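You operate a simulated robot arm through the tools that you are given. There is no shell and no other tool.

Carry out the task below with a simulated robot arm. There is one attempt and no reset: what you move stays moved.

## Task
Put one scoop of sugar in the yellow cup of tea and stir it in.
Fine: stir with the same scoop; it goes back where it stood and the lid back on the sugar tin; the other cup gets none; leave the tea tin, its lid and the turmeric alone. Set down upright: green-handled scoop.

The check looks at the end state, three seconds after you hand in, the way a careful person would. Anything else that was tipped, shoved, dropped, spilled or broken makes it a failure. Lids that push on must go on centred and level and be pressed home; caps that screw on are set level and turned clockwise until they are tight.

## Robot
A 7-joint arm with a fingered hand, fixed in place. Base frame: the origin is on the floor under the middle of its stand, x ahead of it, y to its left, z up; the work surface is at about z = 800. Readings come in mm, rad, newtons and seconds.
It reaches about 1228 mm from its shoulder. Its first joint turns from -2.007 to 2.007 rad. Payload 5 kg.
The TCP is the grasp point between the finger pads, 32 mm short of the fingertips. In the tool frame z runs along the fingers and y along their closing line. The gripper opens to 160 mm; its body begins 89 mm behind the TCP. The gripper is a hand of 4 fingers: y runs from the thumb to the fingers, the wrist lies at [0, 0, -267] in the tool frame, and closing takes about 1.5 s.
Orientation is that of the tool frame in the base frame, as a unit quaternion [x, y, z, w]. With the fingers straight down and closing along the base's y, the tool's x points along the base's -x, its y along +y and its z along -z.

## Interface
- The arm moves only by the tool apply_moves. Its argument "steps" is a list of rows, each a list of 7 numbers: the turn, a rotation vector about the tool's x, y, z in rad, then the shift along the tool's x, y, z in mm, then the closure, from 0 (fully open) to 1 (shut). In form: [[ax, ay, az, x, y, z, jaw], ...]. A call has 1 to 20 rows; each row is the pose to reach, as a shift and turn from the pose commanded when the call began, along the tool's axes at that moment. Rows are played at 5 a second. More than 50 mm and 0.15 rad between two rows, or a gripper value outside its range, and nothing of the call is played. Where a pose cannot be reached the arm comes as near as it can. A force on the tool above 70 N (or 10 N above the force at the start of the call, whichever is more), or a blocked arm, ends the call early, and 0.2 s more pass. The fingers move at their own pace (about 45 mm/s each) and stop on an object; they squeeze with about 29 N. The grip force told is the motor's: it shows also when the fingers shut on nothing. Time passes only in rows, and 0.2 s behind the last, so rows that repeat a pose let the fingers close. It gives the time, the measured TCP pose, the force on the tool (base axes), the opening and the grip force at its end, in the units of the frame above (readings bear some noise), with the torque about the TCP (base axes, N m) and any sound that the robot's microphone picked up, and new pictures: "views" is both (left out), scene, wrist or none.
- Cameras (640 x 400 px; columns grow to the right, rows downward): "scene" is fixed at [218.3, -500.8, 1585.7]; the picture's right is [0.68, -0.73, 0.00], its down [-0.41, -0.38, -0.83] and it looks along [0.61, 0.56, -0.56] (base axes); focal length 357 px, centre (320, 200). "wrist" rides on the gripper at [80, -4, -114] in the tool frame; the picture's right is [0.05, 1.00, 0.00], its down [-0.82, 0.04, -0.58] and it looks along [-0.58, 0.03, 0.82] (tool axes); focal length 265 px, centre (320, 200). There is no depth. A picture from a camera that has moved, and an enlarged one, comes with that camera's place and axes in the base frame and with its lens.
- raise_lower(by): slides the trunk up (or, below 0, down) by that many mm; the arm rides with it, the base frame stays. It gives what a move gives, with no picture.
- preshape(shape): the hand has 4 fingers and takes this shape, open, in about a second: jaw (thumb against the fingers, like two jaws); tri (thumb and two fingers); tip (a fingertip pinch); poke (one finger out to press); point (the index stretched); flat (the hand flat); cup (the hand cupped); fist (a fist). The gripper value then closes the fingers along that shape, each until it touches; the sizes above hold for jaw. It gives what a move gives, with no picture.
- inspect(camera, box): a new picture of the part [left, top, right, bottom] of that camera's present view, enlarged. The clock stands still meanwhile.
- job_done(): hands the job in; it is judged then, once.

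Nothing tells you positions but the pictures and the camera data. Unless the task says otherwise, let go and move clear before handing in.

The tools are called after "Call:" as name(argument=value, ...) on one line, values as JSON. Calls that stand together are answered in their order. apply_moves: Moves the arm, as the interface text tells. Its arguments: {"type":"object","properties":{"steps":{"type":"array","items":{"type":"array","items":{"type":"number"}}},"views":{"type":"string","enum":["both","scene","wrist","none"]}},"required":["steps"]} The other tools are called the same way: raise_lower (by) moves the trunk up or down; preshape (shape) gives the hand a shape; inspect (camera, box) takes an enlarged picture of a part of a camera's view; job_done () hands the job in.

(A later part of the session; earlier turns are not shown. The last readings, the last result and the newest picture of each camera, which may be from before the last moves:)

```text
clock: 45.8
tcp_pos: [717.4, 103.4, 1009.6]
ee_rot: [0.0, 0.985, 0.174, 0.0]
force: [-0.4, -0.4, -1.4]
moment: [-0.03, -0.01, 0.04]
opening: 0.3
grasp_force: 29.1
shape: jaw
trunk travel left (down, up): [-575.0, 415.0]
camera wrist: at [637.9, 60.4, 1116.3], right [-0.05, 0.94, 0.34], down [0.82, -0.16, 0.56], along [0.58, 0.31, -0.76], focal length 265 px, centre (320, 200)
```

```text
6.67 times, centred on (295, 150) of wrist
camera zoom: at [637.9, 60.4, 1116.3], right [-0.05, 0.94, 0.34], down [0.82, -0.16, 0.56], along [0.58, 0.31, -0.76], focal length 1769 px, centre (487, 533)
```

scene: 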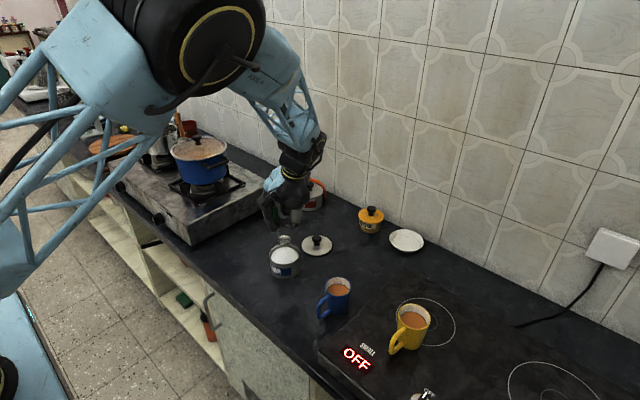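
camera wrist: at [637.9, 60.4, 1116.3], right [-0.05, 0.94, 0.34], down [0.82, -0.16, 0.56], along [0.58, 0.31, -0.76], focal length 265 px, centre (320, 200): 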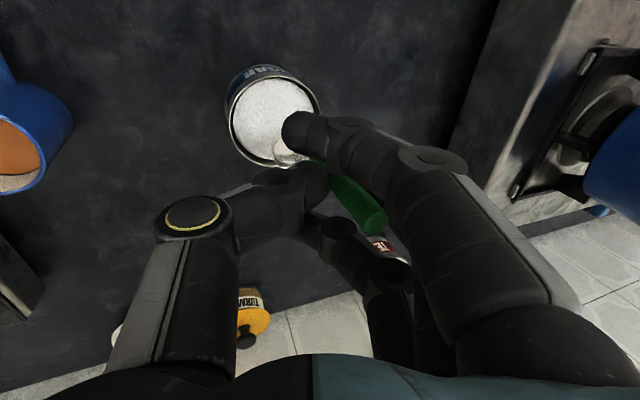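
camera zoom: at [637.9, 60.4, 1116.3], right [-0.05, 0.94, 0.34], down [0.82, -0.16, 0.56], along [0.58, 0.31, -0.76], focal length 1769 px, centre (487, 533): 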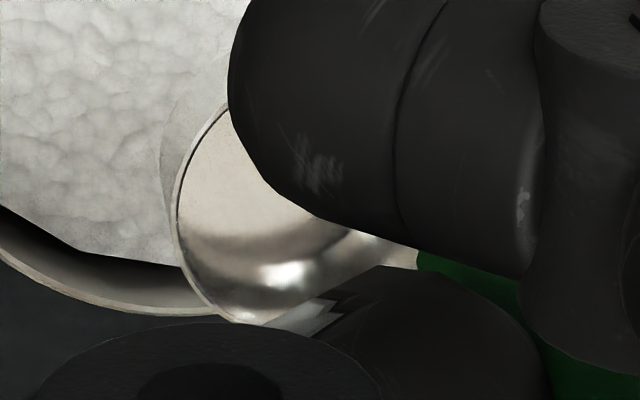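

The bowl is empty; a straight vertical dip doesn't load it. I'll do a real scooping motion: tilt the scoop about 40° so its mouth faces +y, plunge on the −y side, sweep +y while levelling out, then lift.

Call:
apply_moves(steps=[[0.1, 0, 0, 1.4, 5.6, 5.8, 1], [0.2, 0, 0, 2.9, 11.2, 11.6, 1], [0.3, 0, 0, 4.3, 16.8, 17.4, 1], [0.4, 0, 0, 5.8, 22.4, 23.1, 1], [0.5, 0, 0, 7.2, 28, 28.9, 1], [0.6, 0, 0, 8.7, 33.6, 34.7, 1], [0.7, 0, 0, 10.1, 39.2, 40.5, 1], [0.7, 0, 0, 10.1, 39.2, 40.5, 1]], views="both")

Call:
inspect(camera="scene", box=[255, 200, 319, 280])

Call:
inspect(camera="wrist", box=[220, 70, 380, 190])

```text
clock: 47.6
tcp_pos: [708.3, 153.3, 984.5]
ee_rot: [0.001, 0.985, -0.174, 0.001]
force: [-1.0, 0.1, -0.3]
moment: [0.01, -0.02, 0.01]
opening: 0.0
grasp_force: 29.4
shape: jaw
trunk travel left (down, up): [-575.0, 415.0]
camera wrist: at [628.2, 188.6, 1094.3], right [-0.05, 0.94, -0.34], down [0.82, 0.24, 0.53], along [0.58, -0.25, -0.78], focal length 265 px, centre (320, 200)
```

scene: 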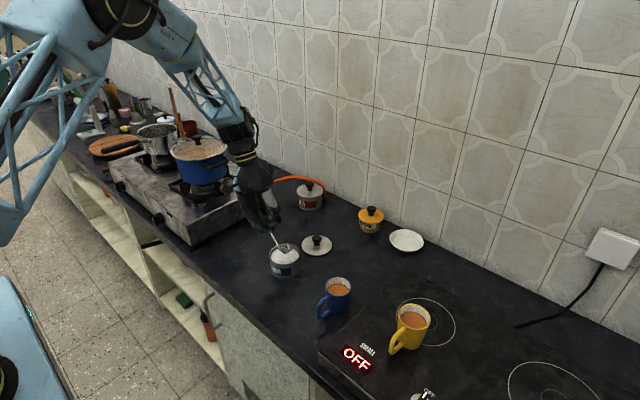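
wrist: 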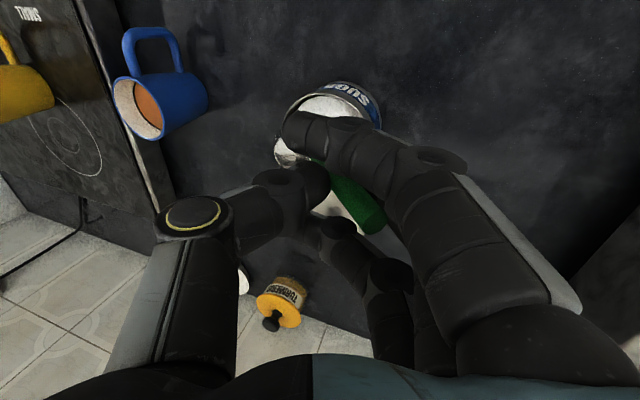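

```text
5.00 times, centred on (287, 240) of scene
camera zoom: at [218.3, -500.8, 1585.7], right [0.68, -0.73, 0.0], down [-0.41, -0.38, -0.83], along [0.61, 0.56, -0.56], focal length 1784 px, centre (485, 0)
```

zoom: 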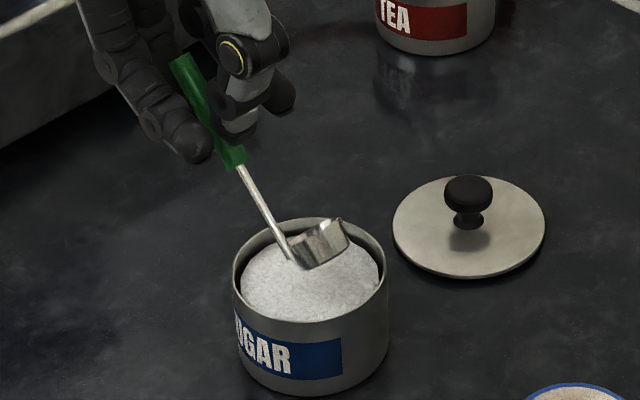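

```text
3.33 times, centred on (300, 130) of wrist
camera zoom: at [628.2, 188.6, 1094.3], right [-0.05, 0.94, -0.34], down [0.82, 0.24, 0.53], along [0.58, -0.25, -0.78], focal length 885 px, centre (387, 433)
```

zoom: 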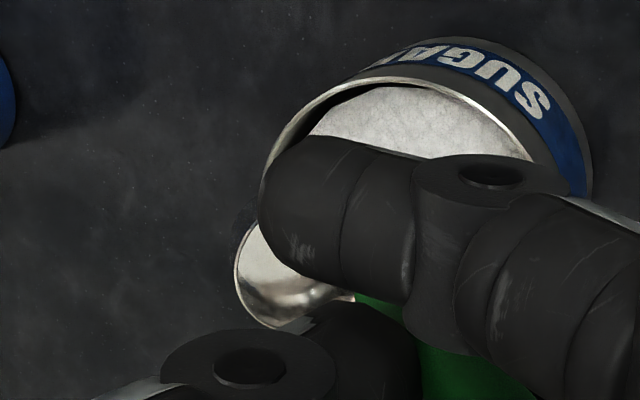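

The mouth now faces +y. I'll plunge it into the −y side of the sugar, keeping clear of the tin wall.

Call:
apply_moves(steps=[[0, 0, 0, 0, 6, 12, 1], [0, 0, 0, 0, 11, 24, 1], [0, 0, 0, 0, 15.5, 34, 1], [0, 0, 0, 0, 19.5, 43, 1], [0, 0, 0, 0, 23.3, 52.2, 1], [0, 0, 0, 0, 23.3, 52.2, 1]], views="none")

Call:
inspect(camera="scene", box=[255, 210, 319, 290])

Call:
inspect(camera="wrist", box=[220, 70, 380, 190])

```text
clock: 49.0
tcp_pos: [707.3, 158.2, 927.5]
ee_rot: [0.001, 0.985, -0.173, 0.0]
force: [0.1, -0.6, 0.0]
moment: [0.03, 0.03, -0.01]
opening: 0.1
grasp_force: 29.3
shape: jaw
trunk travel left (down, up): [-575.0, 415.0]
```

```text
5.00 times, centred on (287, 250) of scene
camera zoom: at [218.3, -500.8, 1585.7], right [0.68, -0.73, 0.0], down [-0.41, -0.38, -0.83], along [0.61, 0.56, -0.56], focal length 1784 px, centre (485, -50)
```

zoom: 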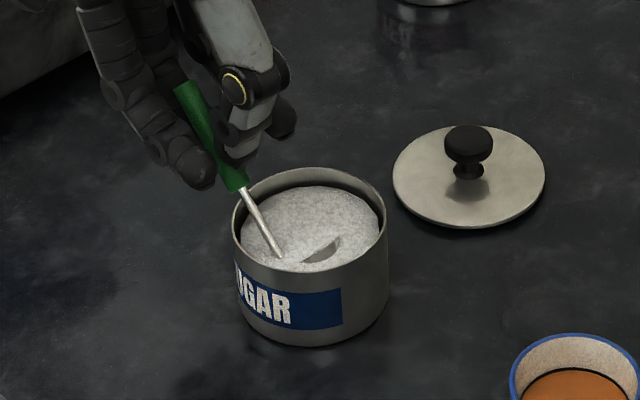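

```text
3.33 times, centred on (300, 130) of wrist
camera zoom: at [627.9, 192.6, 1037.5], right [-0.05, 0.94, -0.34], down [0.82, 0.24, 0.53], along [0.58, -0.25, -0.78], focal length 885 px, centre (387, 433)
```

zoom: 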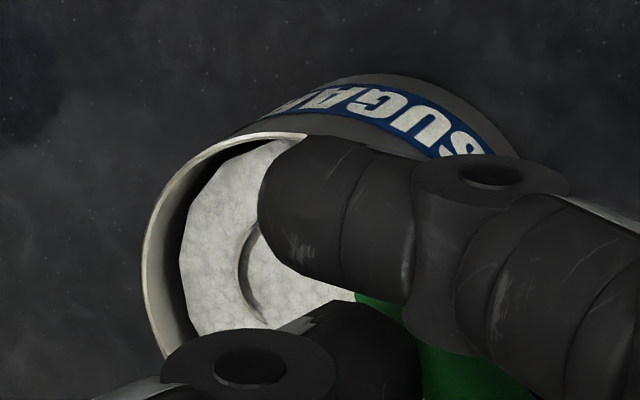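

The bowl is fully buried with the mouth facing +y. Now sweep +y, level out under the surface, and lift.

Call:
apply_moves(steps=[[0, 0, 0, 0, 6.15, -0.65, 1], [0, 0, 0, 0, 11.8, -2.7, 1], [-0.14, 0, 0, 0, 0.52, -7.32, 1], [-0.28, 0, 0, 0, -11.57, -8.66, 1], [-0.42, 0, 0, 0, -24.9, -8.47, 1], [-0.56, 0, 0, 0, -38.76, -5.86, 1], [-0.7, 0, 0, 0, -52.5, 0, 1], [-0.7, 0, 0, 0, -52.5, 0, 1], [-0.7, 0, 0, 0, -55.2, -7.5, 1], [-0.7, 0, 0, 0, -60.4, -21.6, 1], [-0.7, 0, 0, 0, -66.2, -37.6, 1], [-0.7, 0, 0, 0, -73.1, -56.4, 1], [-0.7, 0, 0, 0, -73.1, -56.4, 1]], views="both")

Call:
inspect(camera="scene", box=[255, 200, 319, 280])

Call:
inspect(camera="wrist", box=[220, 70, 380, 190])

```text
clock: 51.8
tcp_pos: [707.8, 109.0, 1005.9]
ee_rot: [0.001, 0.985, 0.174, 0.0]
force: [0.5, 0.6, -0.2]
moment: [0.03, 0.0, 0.03]
opening: 0.0
grasp_force: 28.5
shape: jaw
trunk travel left (down, up): [-575.0, 415.0]
camera wrist: at [627.5, 65.2, 1112.6], right [-0.05, 0.94, 0.34], down [0.82, -0.16, 0.56], along [0.58, 0.31, -0.76], focal length 265 px, centre (320, 200)
```

scene: 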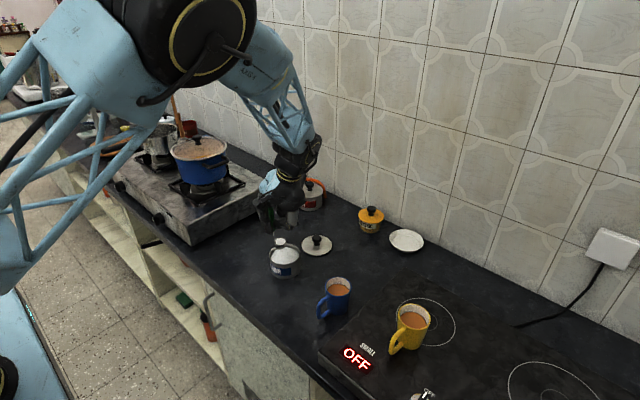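
wrist: 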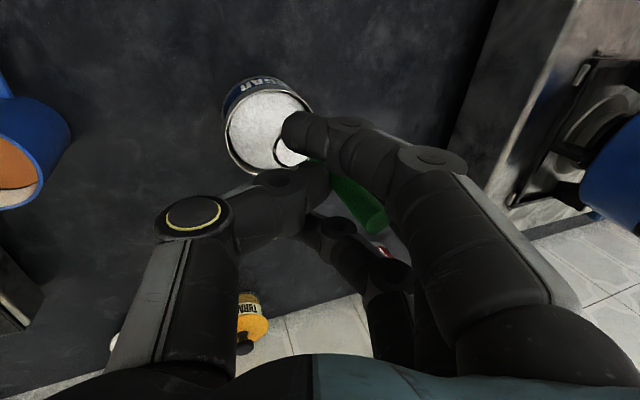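

```text
5.00 times, centred on (287, 240) of scene
camera zoom: at [218.3, -500.8, 1585.7], right [0.68, -0.73, 0.0], down [-0.41, -0.38, -0.83], along [0.61, 0.56, -0.56], focal length 1784 px, centre (485, 0)
```

zoom: 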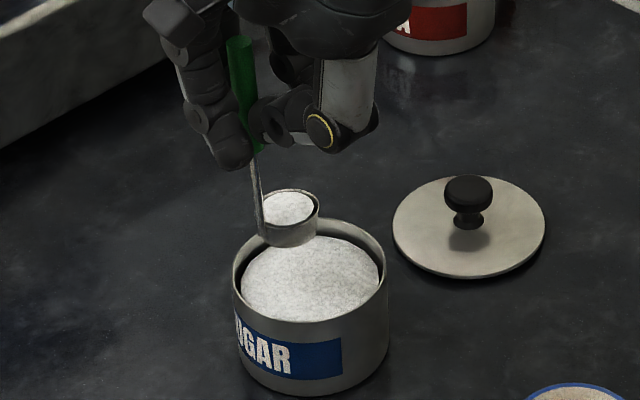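

```text
3.33 times, centred on (300, 130) of wrist
camera zoom: at [627.5, 65.2, 1112.6], right [-0.05, 0.94, 0.34], down [0.82, -0.16, 0.56], along [0.58, 0.31, -0.76], focal length 885 px, centre (387, 433)
```

zoom: 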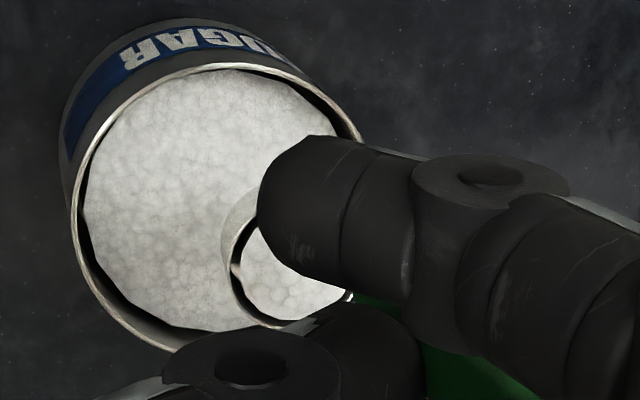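

The scoop is now full of sugar. I'll raise it and carry it level around behind the blue cup toward the yellow cup, stopping short to refine the cup's position.

Call:
apply_moves(steps=[[0, 0, 0, 0, 10.3, -28.2, 1], [0, 0, 0, 0, 20.6, -56.4, 1], [0, 0, 0, 0, 30.9, -84.5, 1], [0, 0, 0, -20, 7.4, -93.1, 1], [0, 0, 0, -40, -16.1, -101.6, 1], [0, 0, 0, -60, -44.3, -111.9, 1], [0, 0, 0, -75, -77.1, -123.9, 1], [0, 0, 0, -80, -110, -135.9, 1], [0, 0, 0, -80, -142.9, -147.9, 1], [0, 0, 0, -80, -175.8, -159.9, 1], [0, 0, 0, -80, -208.6, -171.9, 1], [0, 0, 0, -75, -241.5, -183.9, 1], [0, 0, 0, -60, -274.4, -195.9, 1], [0, 0, 0, -45, -302.6, -206.2, 1], [0, 0, 0, -45, -302.6, -206.2, 1]], views="both")

Call:
inspect(camera="scene", box=[350, 220, 478, 360])

Call:
inspect(camera="wrist", box=[160, 0, 400, 200])

```text
clock: 55.0
tcp_pos: [752.7, -246.5, 1095.5]
ee_rot: [0.0, 0.985, 0.175, -0.001]
force: [-0.2, -0.5, -0.4]
moment: [-0.02, -0.02, 0.01]
opening: 0.1
grasp_force: 28.8
shape: jaw
trunk travel left (down, up): [-575.0, 415.0]
camera wrist: at [672.6, -290.3, 1201.3], right [-0.05, 0.94, 0.34], down [0.82, -0.16, 0.56], along [0.58, 0.31, -0.76], focal length 265 px, centre (320, 200)
```

scene: 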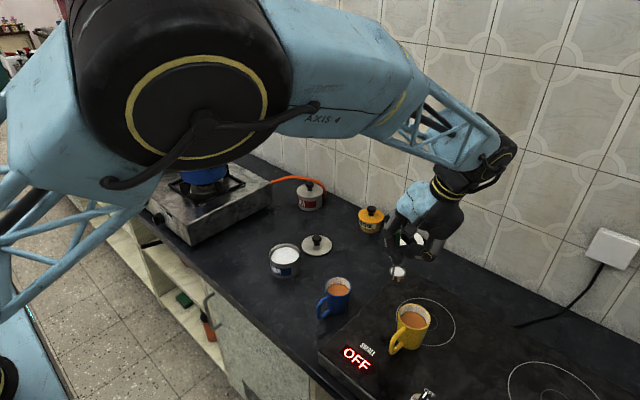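
wrist: 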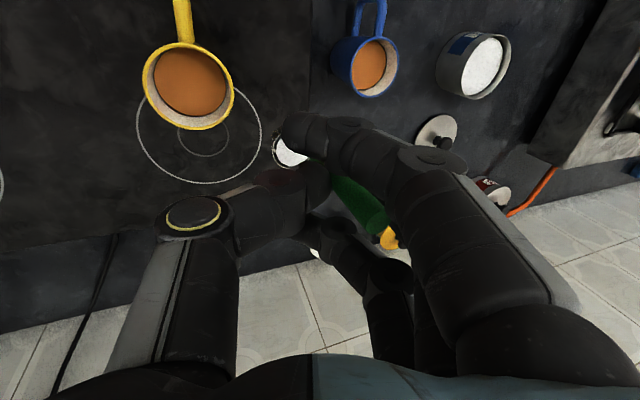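

```text
2.86 times, centred on (414, 290) of scene
camera zoom: at [218.3, -500.8, 1585.7], right [0.68, -0.73, 0.0], down [-0.41, -0.38, -0.83], along [0.61, 0.56, -0.56], focal length 1019 px, centre (51, -57)
```

zoom: 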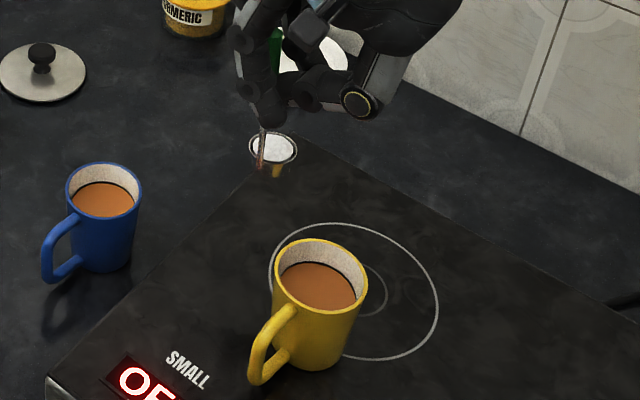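

```text
2.00 times, centred on (280, 100) of wrist
camera zoom: at [672.6, -290.3, 1201.3], right [-0.05, 0.94, 0.34], down [0.82, -0.16, 0.56], along [0.58, 0.31, -0.76], focal length 531 px, centre (400, 400)
```

zoom: 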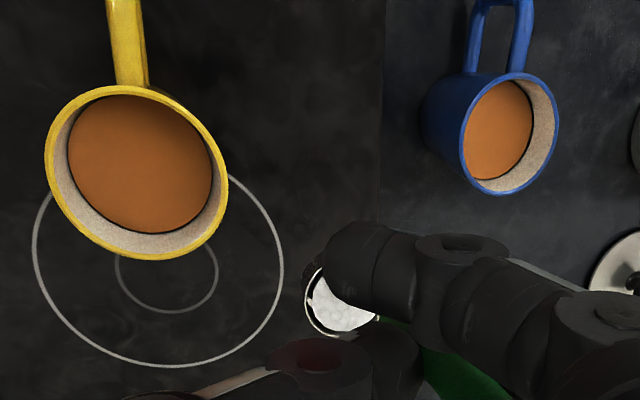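

The cup's rim is centred at about (732,−310.5), z≈936, with the tea surface about 16 mm below it. The scoop is still full. I'll bring the bowl over the cup's −y side, just above the rim, ready to pour toward +y.

Call:
apply_moves(steps=[[0, 0, 0, 10.6, -24.4, -8.9, 1], [0, 0, 0, 21.3, -48.8, -17.8, 1], [0, 0, 0, 32, -73.3, -26.7, 1], [0, 0, 0, 42.6, -97.2, -35.5, 1], [0, 0, 0, 42.6, -102.3, -21.4, 1], [0, 0, 0, 42.6, -107.7, -6.8, 1], [0, 0, 0, 42.6, -107.7, -6.8, 1]], views="both")

Call:
inspect(camera="scene", box=[370, 250, 466, 360])

Call:
inspect(camera="wrist", box=[200, 60, 400, 200])

```text
clock: 56.6
tcp_pos: [709.6, -350.5, 1065.1]
ee_rot: [-0.001, 0.985, 0.174, 0.0]
force: [-0.4, -0.3, 0.1]
moment: [-0.03, 0.01, -0.02]
opening: 0.1
grasp_force: 29.3
shape: jaw
trunk travel left (down, up): [-575.0, 415.0]
camera wrist: at [629.8, -393.4, 1171.9], right [-0.05, 0.94, 0.34], down [0.82, -0.16, 0.56], along [0.58, 0.31, -0.76], focal length 265 px, centre (320, 200)
```

scene: 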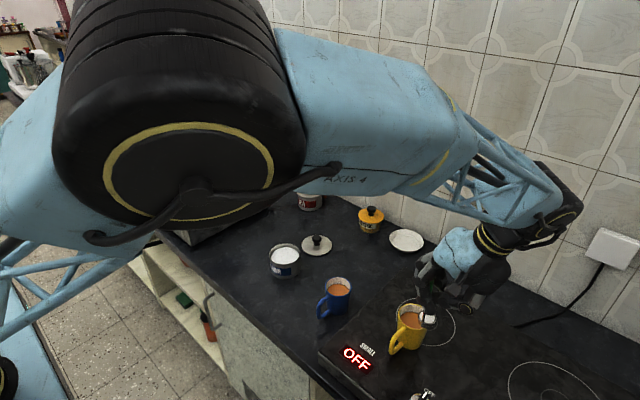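
wrist: 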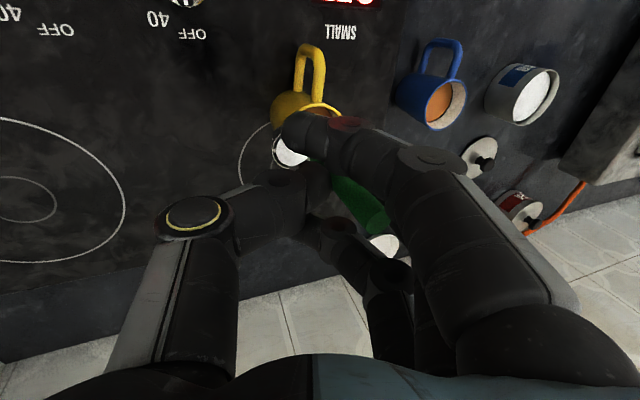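

```text
3.64 times, centred on (418, 305) of scene
camera zoom: at [218.3, -500.8, 1585.7], right [0.68, -0.73, 0.0], down [-0.41, -0.38, -0.83], along [0.61, 0.56, -0.56], focal length 1297 px, centre (-36, -182)
```

zoom: 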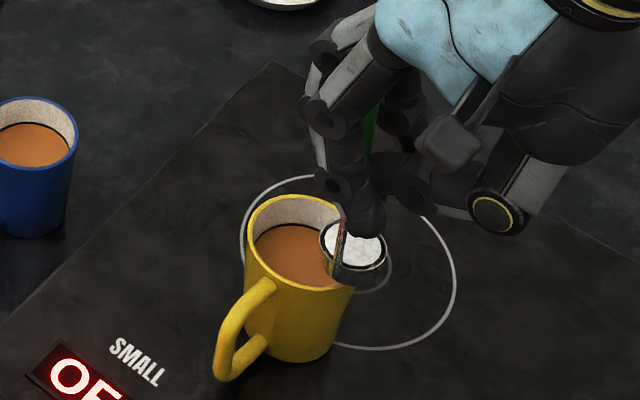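

```text
2.86 times, centred on (300, 130) of wrist
camera zoom: at [629.8, -393.4, 1171.9], right [-0.05, 0.94, 0.34], down [0.82, -0.16, 0.56], along [0.58, 0.31, -0.76], focal length 758 px, centre (377, 400)
```

zoom: 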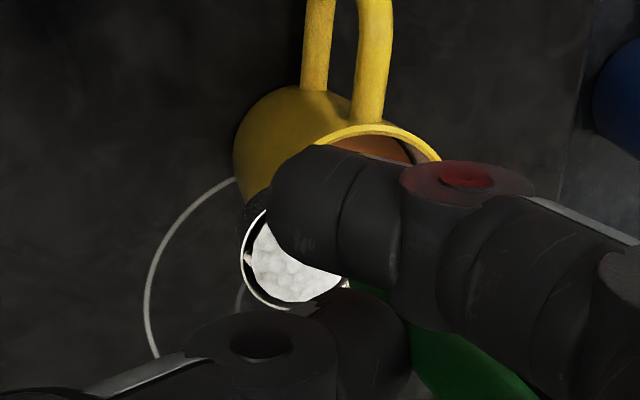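

The geometry matches predictions within 2 mm. I'll start tilting to pour, keeping the bowl's +y lip over the cup centre, and pause at about 40°.

Call:
apply_moves(steps=[[0.12, 0, 0, 0, 14.3, 4.4, 1], [0.24, 0, 0, 0, 26.4, 9.6, 1], [0.36, 0, 0, 0, 38.1, 16.3, 1], [0.48, 0, 0, 0, 49.1, 24.3, 1], [0.6, 0, 0, 0, 59.4, 33.6, 1], [0.72, 0, 0, 0, 68.6, 44.4, 1]], views="both")

Call:
inspect(camera="scene", box=[370, 250, 466, 360])

Call:
inspect(camera="wrist", box=[200, 60, 400, 200])

```text
clock: 58.0
tcp_pos: [709.5, -269.9, 1047.5]
ee_rot: [0.0, 0.983, -0.184, 0.0]
force: [-0.2, 0.3, -0.5]
moment: [0.04, 0.01, 0.03]
opening: 0.1
grasp_force: 29.1
shape: jaw
trunk travel left (down, up): [-575.0, 415.0]
camera wrist: at [630.0, -232.6, 1155.6], right [-0.05, 0.93, -0.36], down [0.82, 0.25, 0.52], along [0.58, -0.27, -0.77], focal length 265 px, centre (320, 200)
```

scene: 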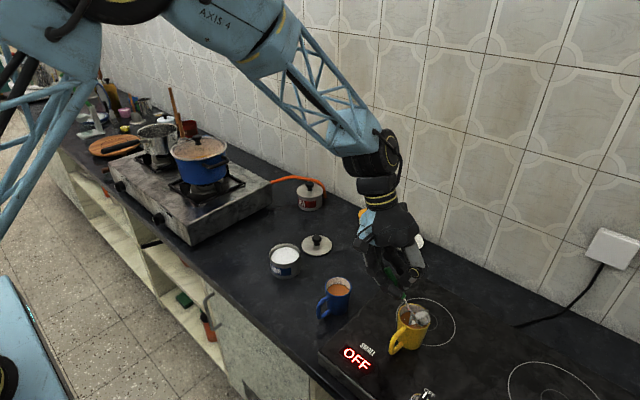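
wrist: 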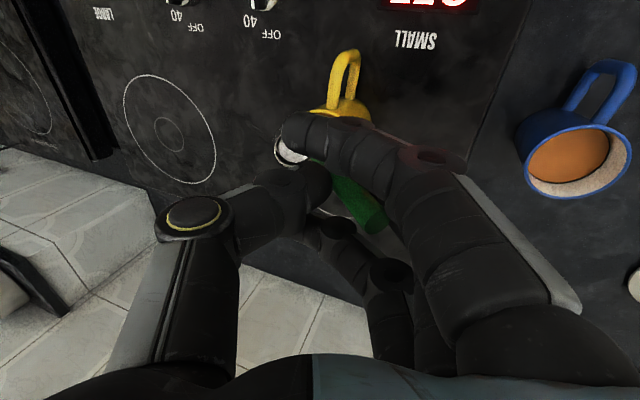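

```text
3.64 times, centred on (418, 305) of scene
camera zoom: at [218.3, -500.8, 1585.7], right [0.68, -0.73, 0.0], down [-0.41, -0.38, -0.83], along [0.61, 0.56, -0.56], focal length 1297 px, centre (-36, -182)
```

zoom: 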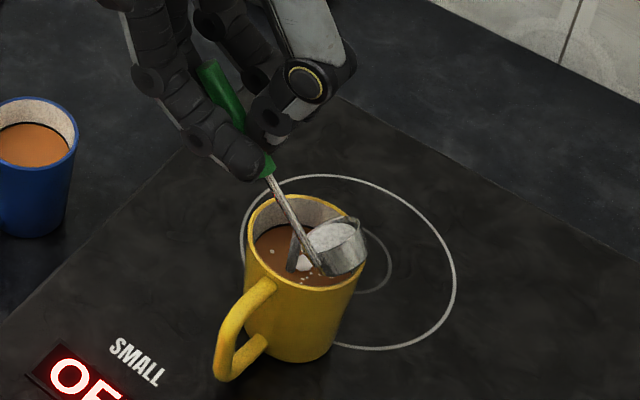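

```text
2.86 times, centred on (300, 130) of wrist
camera zoom: at [630.0, -232.6, 1155.6], right [-0.05, 0.93, -0.36], down [0.82, 0.25, 0.52], along [0.58, -0.27, -0.77], focal length 758 px, centre (377, 400)
```

zoom: 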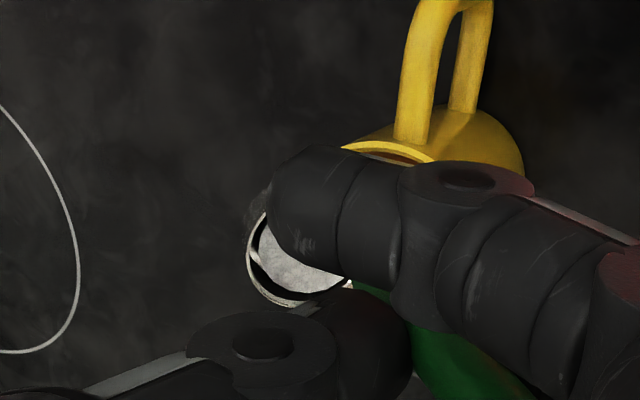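

Sugar is falling cleanly into the yellow cup's tea. Continuing the tilt to about 70°, then looking again.

Call:
apply_moves(steps=[[0, 0, 0, 0, 0, 0, 1], [0.12, 0, 0, 0, 14, 3.6, 1], [0.24, 0, 0, 0, 27.4, 8.5, 1], [0.36, 0, 0, 0, 40.5, 14.8, 1], [0.48, 0, 0, 0, 52.8, 22.2, 1], [0.48, 0, 0, 0, 52.8, 22.2, 1], [0.48, 0, 0, 0, 52.8, 22.2, 1]], views="both")

Call:
inspect(camera="scene", box=[370, 250, 466, 360])

Call:
inspect(camera="wrist", box=[200, 60, 400, 200])

```text
clock: 59.6
tcp_pos: [709.3, -228.8, 1007.6]
ee_rot: [0.0, 0.911, -0.413, 0.0]
force: [-0.4, 0.0, -0.4]
moment: [0.08, 0.0, 0.01]
opening: 0.0
grasp_force: 29.5
shape: jaw
trunk travel left (down, up): [-575.0, 415.0]
camera wrist: at [629.7, -146.6, 1087.4], right [-0.05, 0.66, -0.75], down [0.82, 0.46, 0.35], along [0.58, -0.59, -0.56], focal length 265 px, centre (320, 200)
```

scene: 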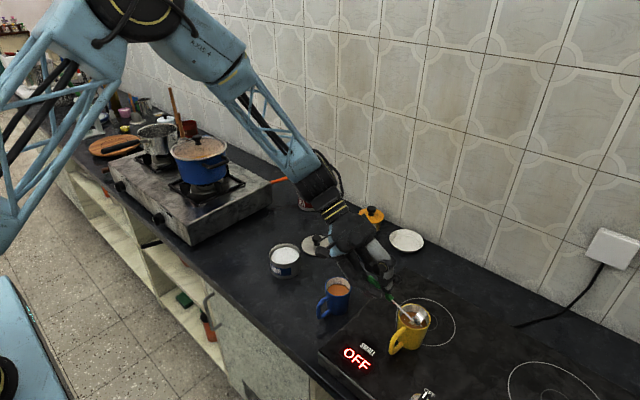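
wrist: 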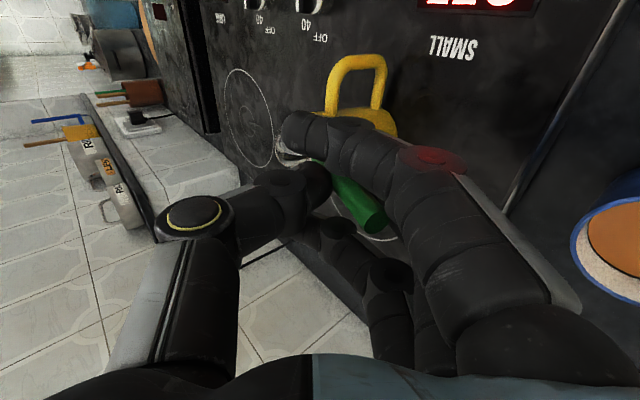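

```text
3.64 times, centred on (418, 305) of scene
camera zoom: at [218.3, -500.8, 1585.7], right [0.68, -0.73, 0.0], down [-0.41, -0.38, -0.83], along [0.61, 0.56, -0.56], focal length 1297 px, centre (-36, -182)
```

zoom: 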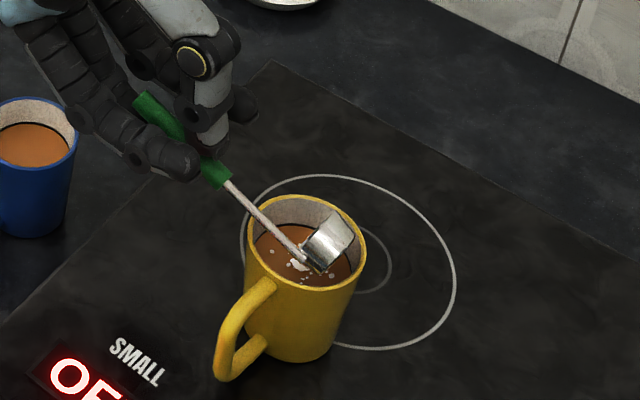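

```text
2.86 times, centred on (300, 130) of wrist
camera zoom: at [629.7, -146.6, 1087.4], right [-0.05, 0.66, -0.75], down [0.82, 0.46, 0.35], along [0.58, -0.59, -0.56], focal length 758 px, centre (377, 400)
```

zoom: 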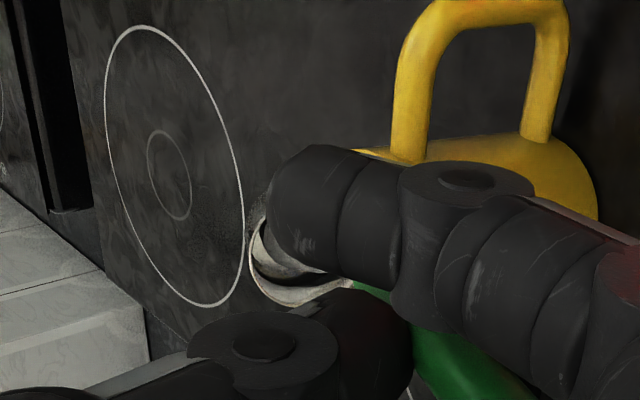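

Most of the sugar is in. I'll finish tilting to about 90° so the bowl empties completely.

Call:
apply_moves(steps=[[0.12, 0, 0, 0, 14, 2.4, 1], [0.24, 0, 0, 0, 27.6, 6.2, 1], [0.36, 0, 0, 0, 40.6, 11.3, 1], [0.36, 0, 0, 0, 40.6, 11.3, 1], [0.36, 0, 0, 0, 40.6, 11.3, 1], [0.36, 0, 0, 0, 40.6, 11.3, 1]], views="both")

Call:
inspect(camera="scene", box=[370, 250, 466, 360])

Call:
inspect(camera="wrist", box=[240, 100, 340, 170])

```text
clock: 61.0
tcp_pos: [709.5, -210.8, 970.3]
ee_rot: [-0.001, 0.823, -0.568, 0.0]
force: [-0.1, 0.3, -0.3]
moment: [0.02, -0.02, 0.0]
opening: 0.0
grasp_force: 29.1
shape: jaw
trunk travel left (down, up): [-575.0, 415.0]
camera wrist: at [629.9, -105.4, 1015.3], right [-0.05, 0.35, -0.93], down [0.82, 0.55, 0.16], along [0.58, -0.75, -0.32], focal length 265 px, centre (320, 200)
```

scene: 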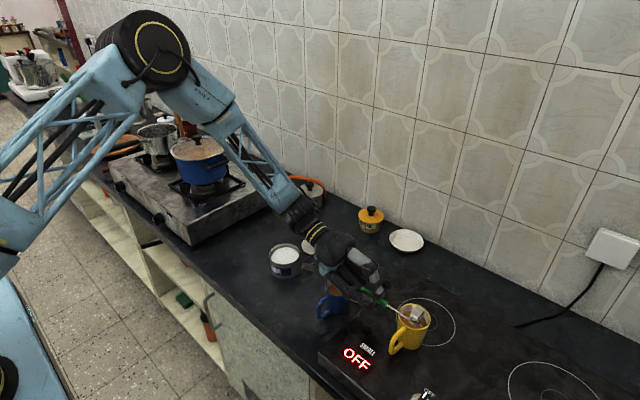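
wrist: 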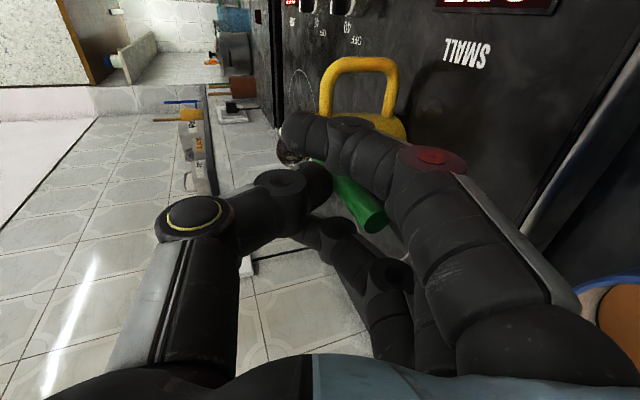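

```text
3.64 times, centred on (418, 305) of scene
camera zoom: at [218.3, -500.8, 1585.7], right [0.68, -0.73, 0.0], down [-0.41, -0.38, -0.83], along [0.61, 0.56, -0.56], focal length 1297 px, centre (-36, -182)
```

zoom: 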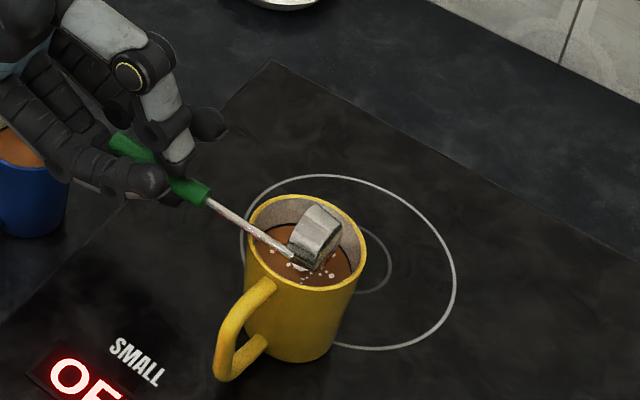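

```text
5.71 times, centred on (290, 135) of wrist
camera zoom: at [629.9, -105.4, 1015.3], right [-0.05, 0.35, -0.93], down [0.82, 0.55, 0.16], along [0.58, -0.75, -0.32], focal length 1517 px, centre (491, 571)
```

zoom: 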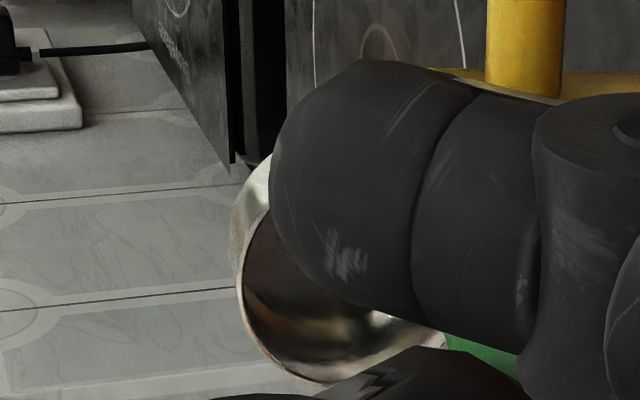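

The bowl is empty and the sugar is sitting on the tea. I'll rotate the scoop back upright along the same path.

Call:
apply_moves(steps=[[-0.12, 0, 0, 0, -13.9, -0.2, 1], [-0.24, 0, 0, 0, -28, 1, 1], [-0.36, 0, 0, 0, -41.9, 3.7, 1], [-0.48, 0, 0, 0, -55.7, 8, 1], [-0.6, 0, 0, 0, -69.1, 13.5, 1], [-0.72, 0, 0, 0, -81.7, 20.3, 1], [-0.84, 0, 0, 0, -93.7, 28.2, 1], [-0.96, 0, 0, 0, -104.6, 37.4, 1], [-1.08, 0, 0, 0, -114, 47.5, 1], [-1.2, 0, 0, 0, -122.2, 58.4, 1], [-1.32, 0, 0, 0, -129, 70.1, 1], [-1.44, 0, 0, 0, -134.4, 82.2, 1], [-1.56, 0, 0, 0, -138.2, 94.5, 1], [-1.56, 0, 0, 0, -138.2, 94.5, 1]], views="both")

Call:
inspect(camera="scene", box=[370, 250, 466, 360])

Call:
inspect(camera="wrist", box=[200, 60, 400, 200])

```text
clock: 64.0
tcp_pos: [707.9, -348.3, 1065.0]
ee_rot: [0.0, 0.984, 0.175, -0.001]
force: [0.3, -0.3, -1.2]
moment: [0.0, 0.01, -0.02]
opening: 0.0
grasp_force: 29.2
shape: jaw
trunk travel left (down, up): [-575.0, 415.0]
camera wrist: at [629.3, -391.2, 1171.5], right [-0.05, 0.94, 0.34], down [0.82, -0.16, 0.56], along [0.58, 0.31, -0.76], focal length 265 px, centre (320, 200)
```

scene: 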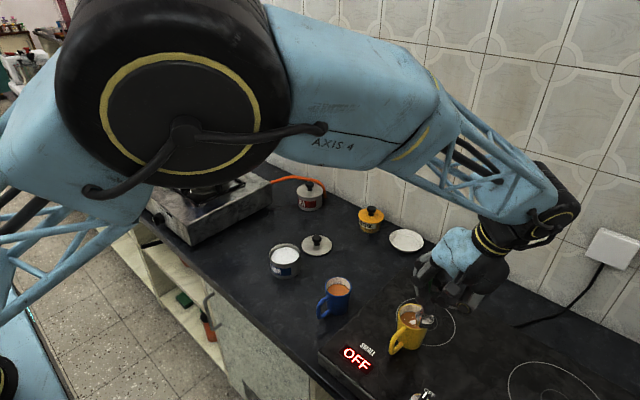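
wrist: 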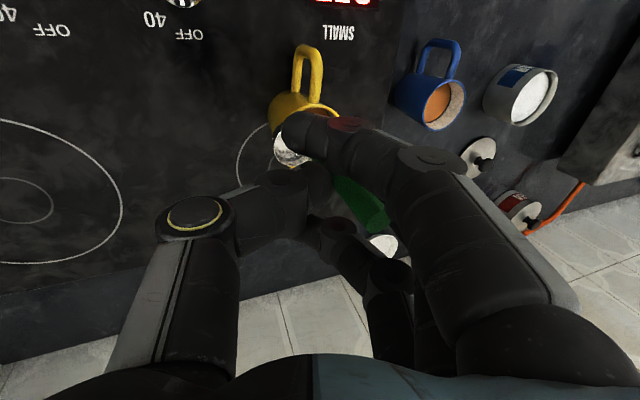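

```text
3.64 times, centred on (418, 305) of scene
camera zoom: at [218.3, -500.8, 1585.7], right [0.68, -0.73, 0.0], down [-0.41, -0.38, -0.83], along [0.61, 0.56, -0.56], focal length 1297 px, centre (-36, -182)
```

zoom: 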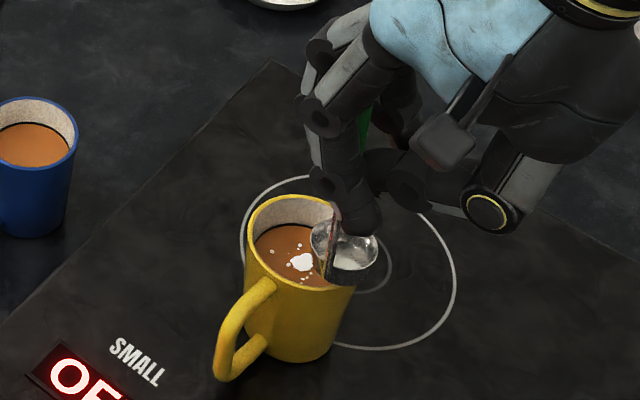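

```text
2.86 times, centred on (300, 130) of wrist
camera zoom: at [629.3, -391.2, 1171.5], right [-0.05, 0.94, 0.34], down [0.82, -0.16, 0.56], along [0.58, 0.31, -0.76], focal length 758 px, centre (377, 400)
```

zoom: 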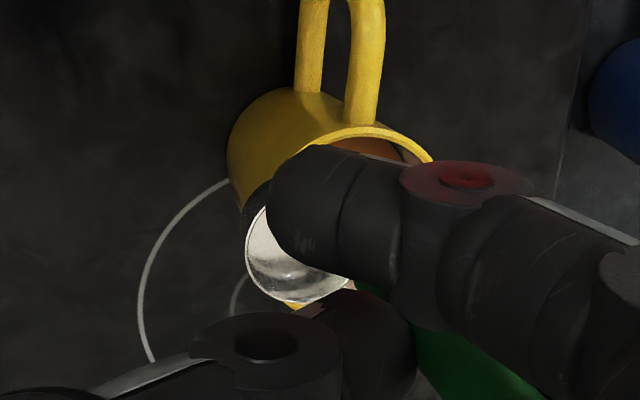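

The sugar lies in the middle of the tea and the scoop is upright and empty. I'll centre the bowl over the cup and check before dipping.

Call:
apply_moves(steps=[[0, 0, 0, -2.5, 11.3, 4.1, 1], [0, 0, 0, -2.5, 23, 8.4, 1], [0, 0, 0, -2.5, 20, 17, 1], [0, 0, 0, -2.5, 20, 17, 1]], views="wrist")

Call:
inspect(camera="scene", box=[382, 260, 446, 330])

Call:
inspect(camera="wrist", box=[200, 60, 400, 200])

```text
clock: 65.0
tcp_pos: [712.7, -323.5, 1056.6]
ee_rot: [0.0, 0.985, 0.175, 0.0]
force: [0.4, 0.4, -0.1]
moment: [-0.01, 0.03, 0.01]
opening: 0.1
grasp_force: 29.5
shape: jaw
trunk travel left (down, up): [-575.0, 415.0]
camera wrist: at [632.2, -366.3, 1162.1], right [-0.05, 0.94, 0.34], down [0.82, -0.16, 0.56], along [0.58, 0.31, -0.76], focal length 265 px, centre (320, 200)
```

wrist: 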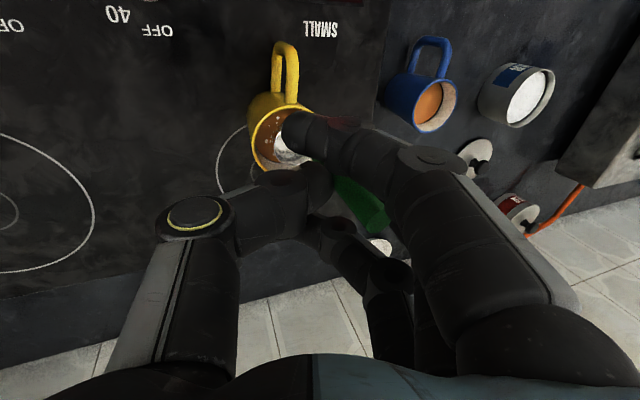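

```text
5.71 times, centred on (414, 295) of scene
camera zoom: at [218.3, -500.8, 1585.7], right [0.68, -0.73, 0.0], down [-0.41, -0.38, -0.83], along [0.61, 0.56, -0.56], focal length 2038 px, centre (-217, -343)
```

zoom: 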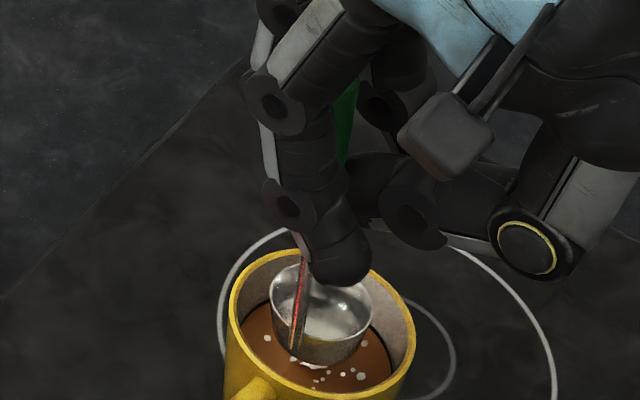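

```text
2.86 times, centred on (300, 130) of wrist
camera zoom: at [632.2, -366.3, 1162.1], right [-0.05, 0.94, 0.34], down [0.82, -0.16, 0.56], along [0.58, 0.31, -0.76], focal length 758 px, centre (377, 400)
```

zoom: 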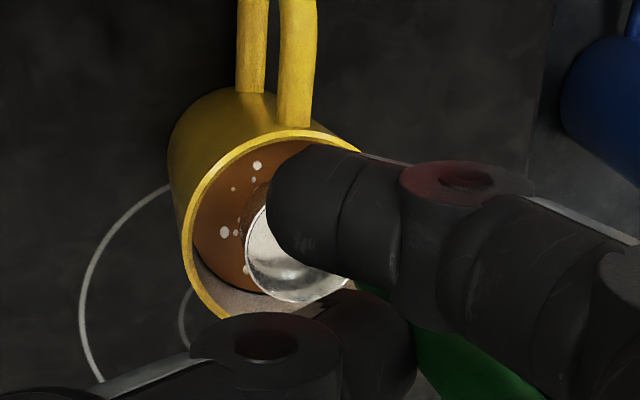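

The bowl is centred over the cup with even margins. Lowering it into the tea while watching forces.

Call:
apply_moves(steps=[[0, 0, 0, 0, -3.8, 10.3, 1], [0, 0, 0, 0, -7.5, 20.7, 1], [0, 0, 0, 0, -11.3, 31, 1], [0, 0, 0, 0, -15.1, 41.3, 1], [0, 0, 0, 0, -15.1, 41.3, 1]], views="wrist")

Call:
inspect(camera="scene", box=[382, 260, 446, 330])

Call:
inspect(camera="wrist", box=[200, 60, 400, 200])

```text
clock: 66.2
tcp_pos: [712.0, -323.1, 1012.4]
ee_rot: [0.0, 0.985, 0.174, 0.0]
force: [-0.1, -0.6, 0.2]
moment: [-0.02, -0.04, 0.0]
opening: 0.1
grasp_force: 29.0
shape: jaw
trunk travel left (down, up): [-575.0, 415.0]
camera wrist: at [631.5, -366.7, 1118.6], right [-0.05, 0.94, 0.34], down [0.82, -0.16, 0.56], along [0.58, 0.31, -0.76], focal length 265 px, centre (320, 200)
```

wrist: 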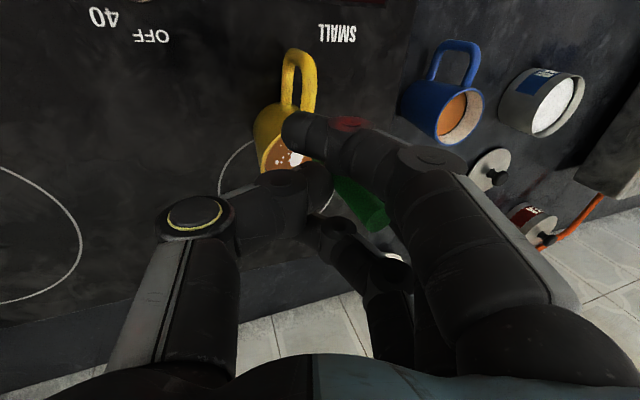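

```text
5.71 times, centred on (414, 295) of scene
camera zoom: at [218.3, -500.8, 1585.7], right [0.68, -0.73, 0.0], down [-0.41, -0.38, -0.83], along [0.61, 0.56, -0.56], focal length 2038 px, centre (-217, -343)
```

zoom: 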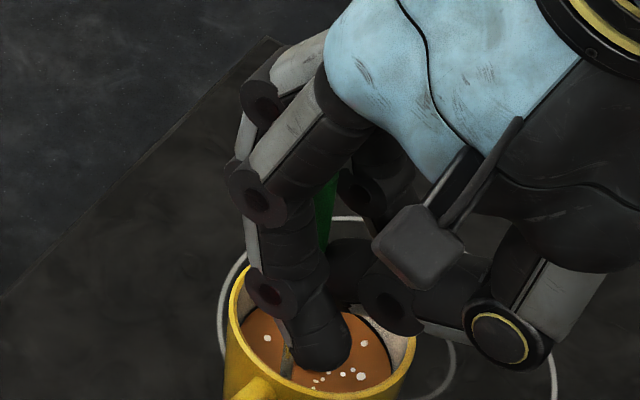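

```text
2.86 times, centred on (300, 130) of wrist
camera zoom: at [631.5, -366.7, 1118.6], right [-0.05, 0.94, 0.34], down [0.82, -0.16, 0.56], along [0.58, 0.31, -0.76], focal length 758 px, centre (377, 400)
```

zoom: 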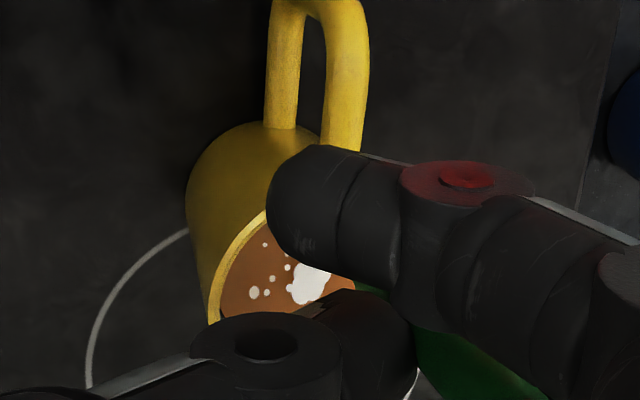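

The bowl is submerged with no contact forces. First stirring turn, radius 6 mm, checking forces.

Call:
apply_moves(steps=[[0, 0, 0, -6, 0, 0, 1], [0, 0, 0, -4.2, 3.9, 1.4, 1], [0, 0, 0, 0, 5.6, 2.1, 1], [0, 0, 0, 4.2, 3.9, 1.4, 1], [0, 0, 0, 6, 0, 0, 1], [0, 0, 0, 4.2, -3.9, -1.4, 1], [0, 0, 0, 0, -5.6, -2.1, 1], [0, 0, 0, -4.2, -3.9, -1.4, 1], [0, 0, 0, -6, 0, 0, 1], [0, 0, 0, 0, 0, 0, 1]], views="wrist")

Call:
inspect(camera="wrist", box=[200, 60, 400, 200])

Call:
inspect(camera="scene", box=[370, 250, 466, 360])

```text
clock: 68.4
tcp_pos: [712.5, -323.4, 1012.5]
ee_rot: [0.001, 0.985, 0.174, 0.0]
force: [-0.1, 0.1, -0.7]
moment: [0.0, -0.05, -0.01]
opening: 0.0
grasp_force: 29.1
shape: jaw
trunk travel left (down, up): [-575.0, 415.0]
camera wrist: at [631.7, -366.8, 1118.8], right [-0.05, 0.94, 0.34], down [0.82, -0.16, 0.56], along [0.58, 0.31, -0.76], focal length 265 px, centre (320, 200)
```

wrist: 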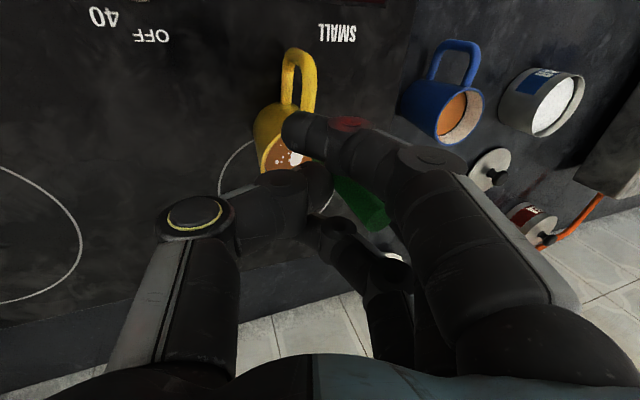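

```text
2.86 times, centred on (300, 130) of wrist
camera zoom: at [631.7, -366.8, 1118.8], right [-0.05, 0.94, 0.34], down [0.82, -0.16, 0.56], along [0.58, 0.31, -0.76], focal length 758 px, centre (377, 400)
```

zoom: 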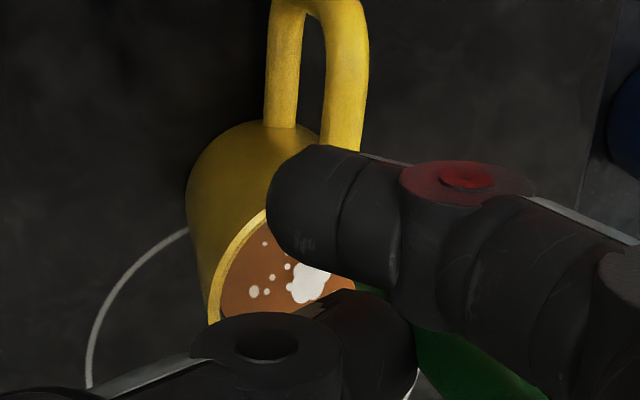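

```text
3.64 times, centred on (418, 305) of scene
camera zoom: at [218.3, -500.8, 1585.7], right [0.68, -0.73, 0.0], down [-0.41, -0.38, -0.83], along [0.61, 0.56, -0.56], focal length 1297 px, centre (-36, -182)
```

zoom: 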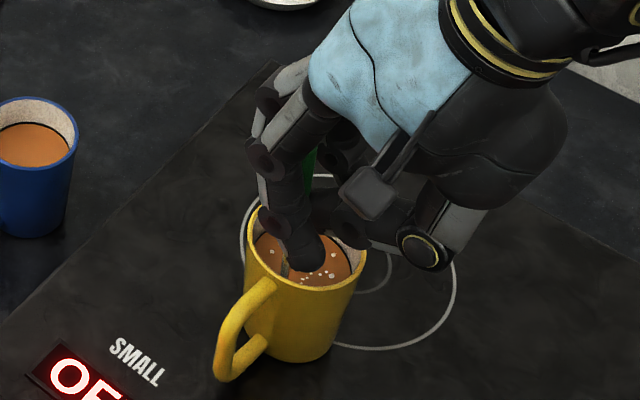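

No contact, but one slow turn hasn't mixed the sugar in. I'll do more turns, slightly larger and continuous.

Call:
apply_moves(steps=[[0, 0, 0, -7.5, 0, 0, 1], [0, 0, 0, -5.3, 5, 1.8, 1], [0, 0, 0, 0, 7, 2.6, 1], [0, 0, 0, 5.3, 5, 1.8, 1], [0, 0, 0, 7.5, 0, 0, 1], [0, 0, 0, 5.3, -5, -1.8, 1], [0, 0, 0, 0, -7, -2.6, 1], [0, 0, 0, -5.3, -5, -1.8, 1], [0, 0, 0, -7.5, 0, 0, 1], [0, 0, 0, -5.3, 5, 1.8, 1], [0, 0, 0, 0, 7, 2.6, 1], [0, 0, 0, 5.3, 5, 1.8, 1], [0, 0, 0, 7.5, 0, 0, 1], [0, 0, 0, 5.3, -5, -1.8, 1], [0, 0, 0, 0, -7, -2.6, 1], [0, 0, 0, -5.3, -5, -1.8, 1], [0, 0, 0, -7.5, 0, 0, 1], [0, 0, 0, 0, 0, 0, 1]], views="none")

Call:
inspect(camera="wrist", box=[200, 60, 400, 200])

Call:
inspect(camera="scene", box=[370, 250, 466, 360])

```text
clock: 72.2
tcp_pos: [712.0, -323.9, 1012.1]
ee_rot: [0.0, 0.985, 0.175, 0.0]
force: [-0.3, 0.9, -1.6]
moment: [0.03, -0.01, -0.01]
opening: 0.2
grasp_force: 29.2
shape: jaw
trunk travel left (down, up): [-575.0, 415.0]
```

```text
2.86 times, centred on (300, 130) of wrist
camera zoom: at [632.2, -366.7, 1118.8], right [-0.05, 0.94, 0.34], down [0.82, -0.16, 0.56], along [0.58, 0.31, -0.76], focal length 758 px, centre (377, 400)
```

zoom: 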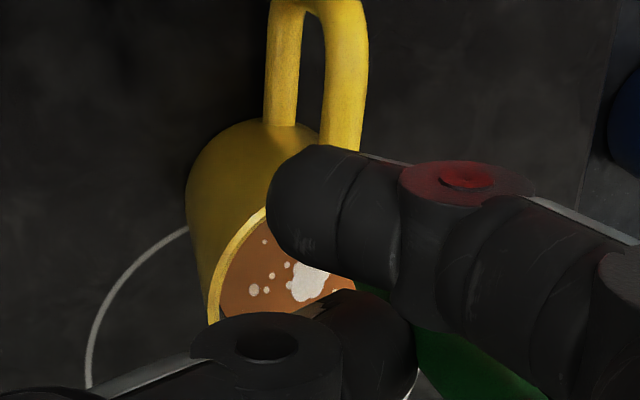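

```text
3.64 times, centred on (418, 305) of scene
camera zoom: at [218.3, -500.8, 1585.7], right [0.68, -0.73, 0.0], down [-0.41, -0.38, -0.83], along [0.61, 0.56, -0.56], focal length 1297 px, centre (-36, -182)
```

zoom: 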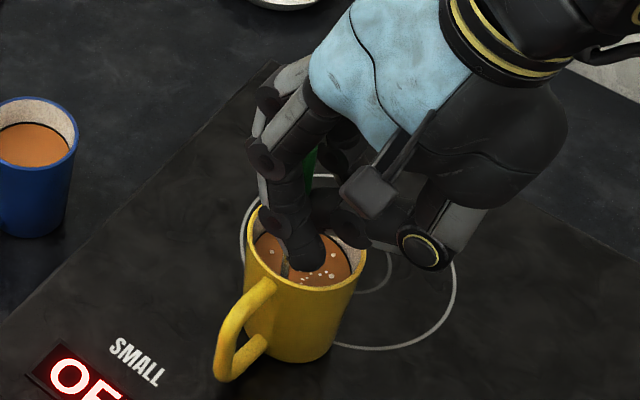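

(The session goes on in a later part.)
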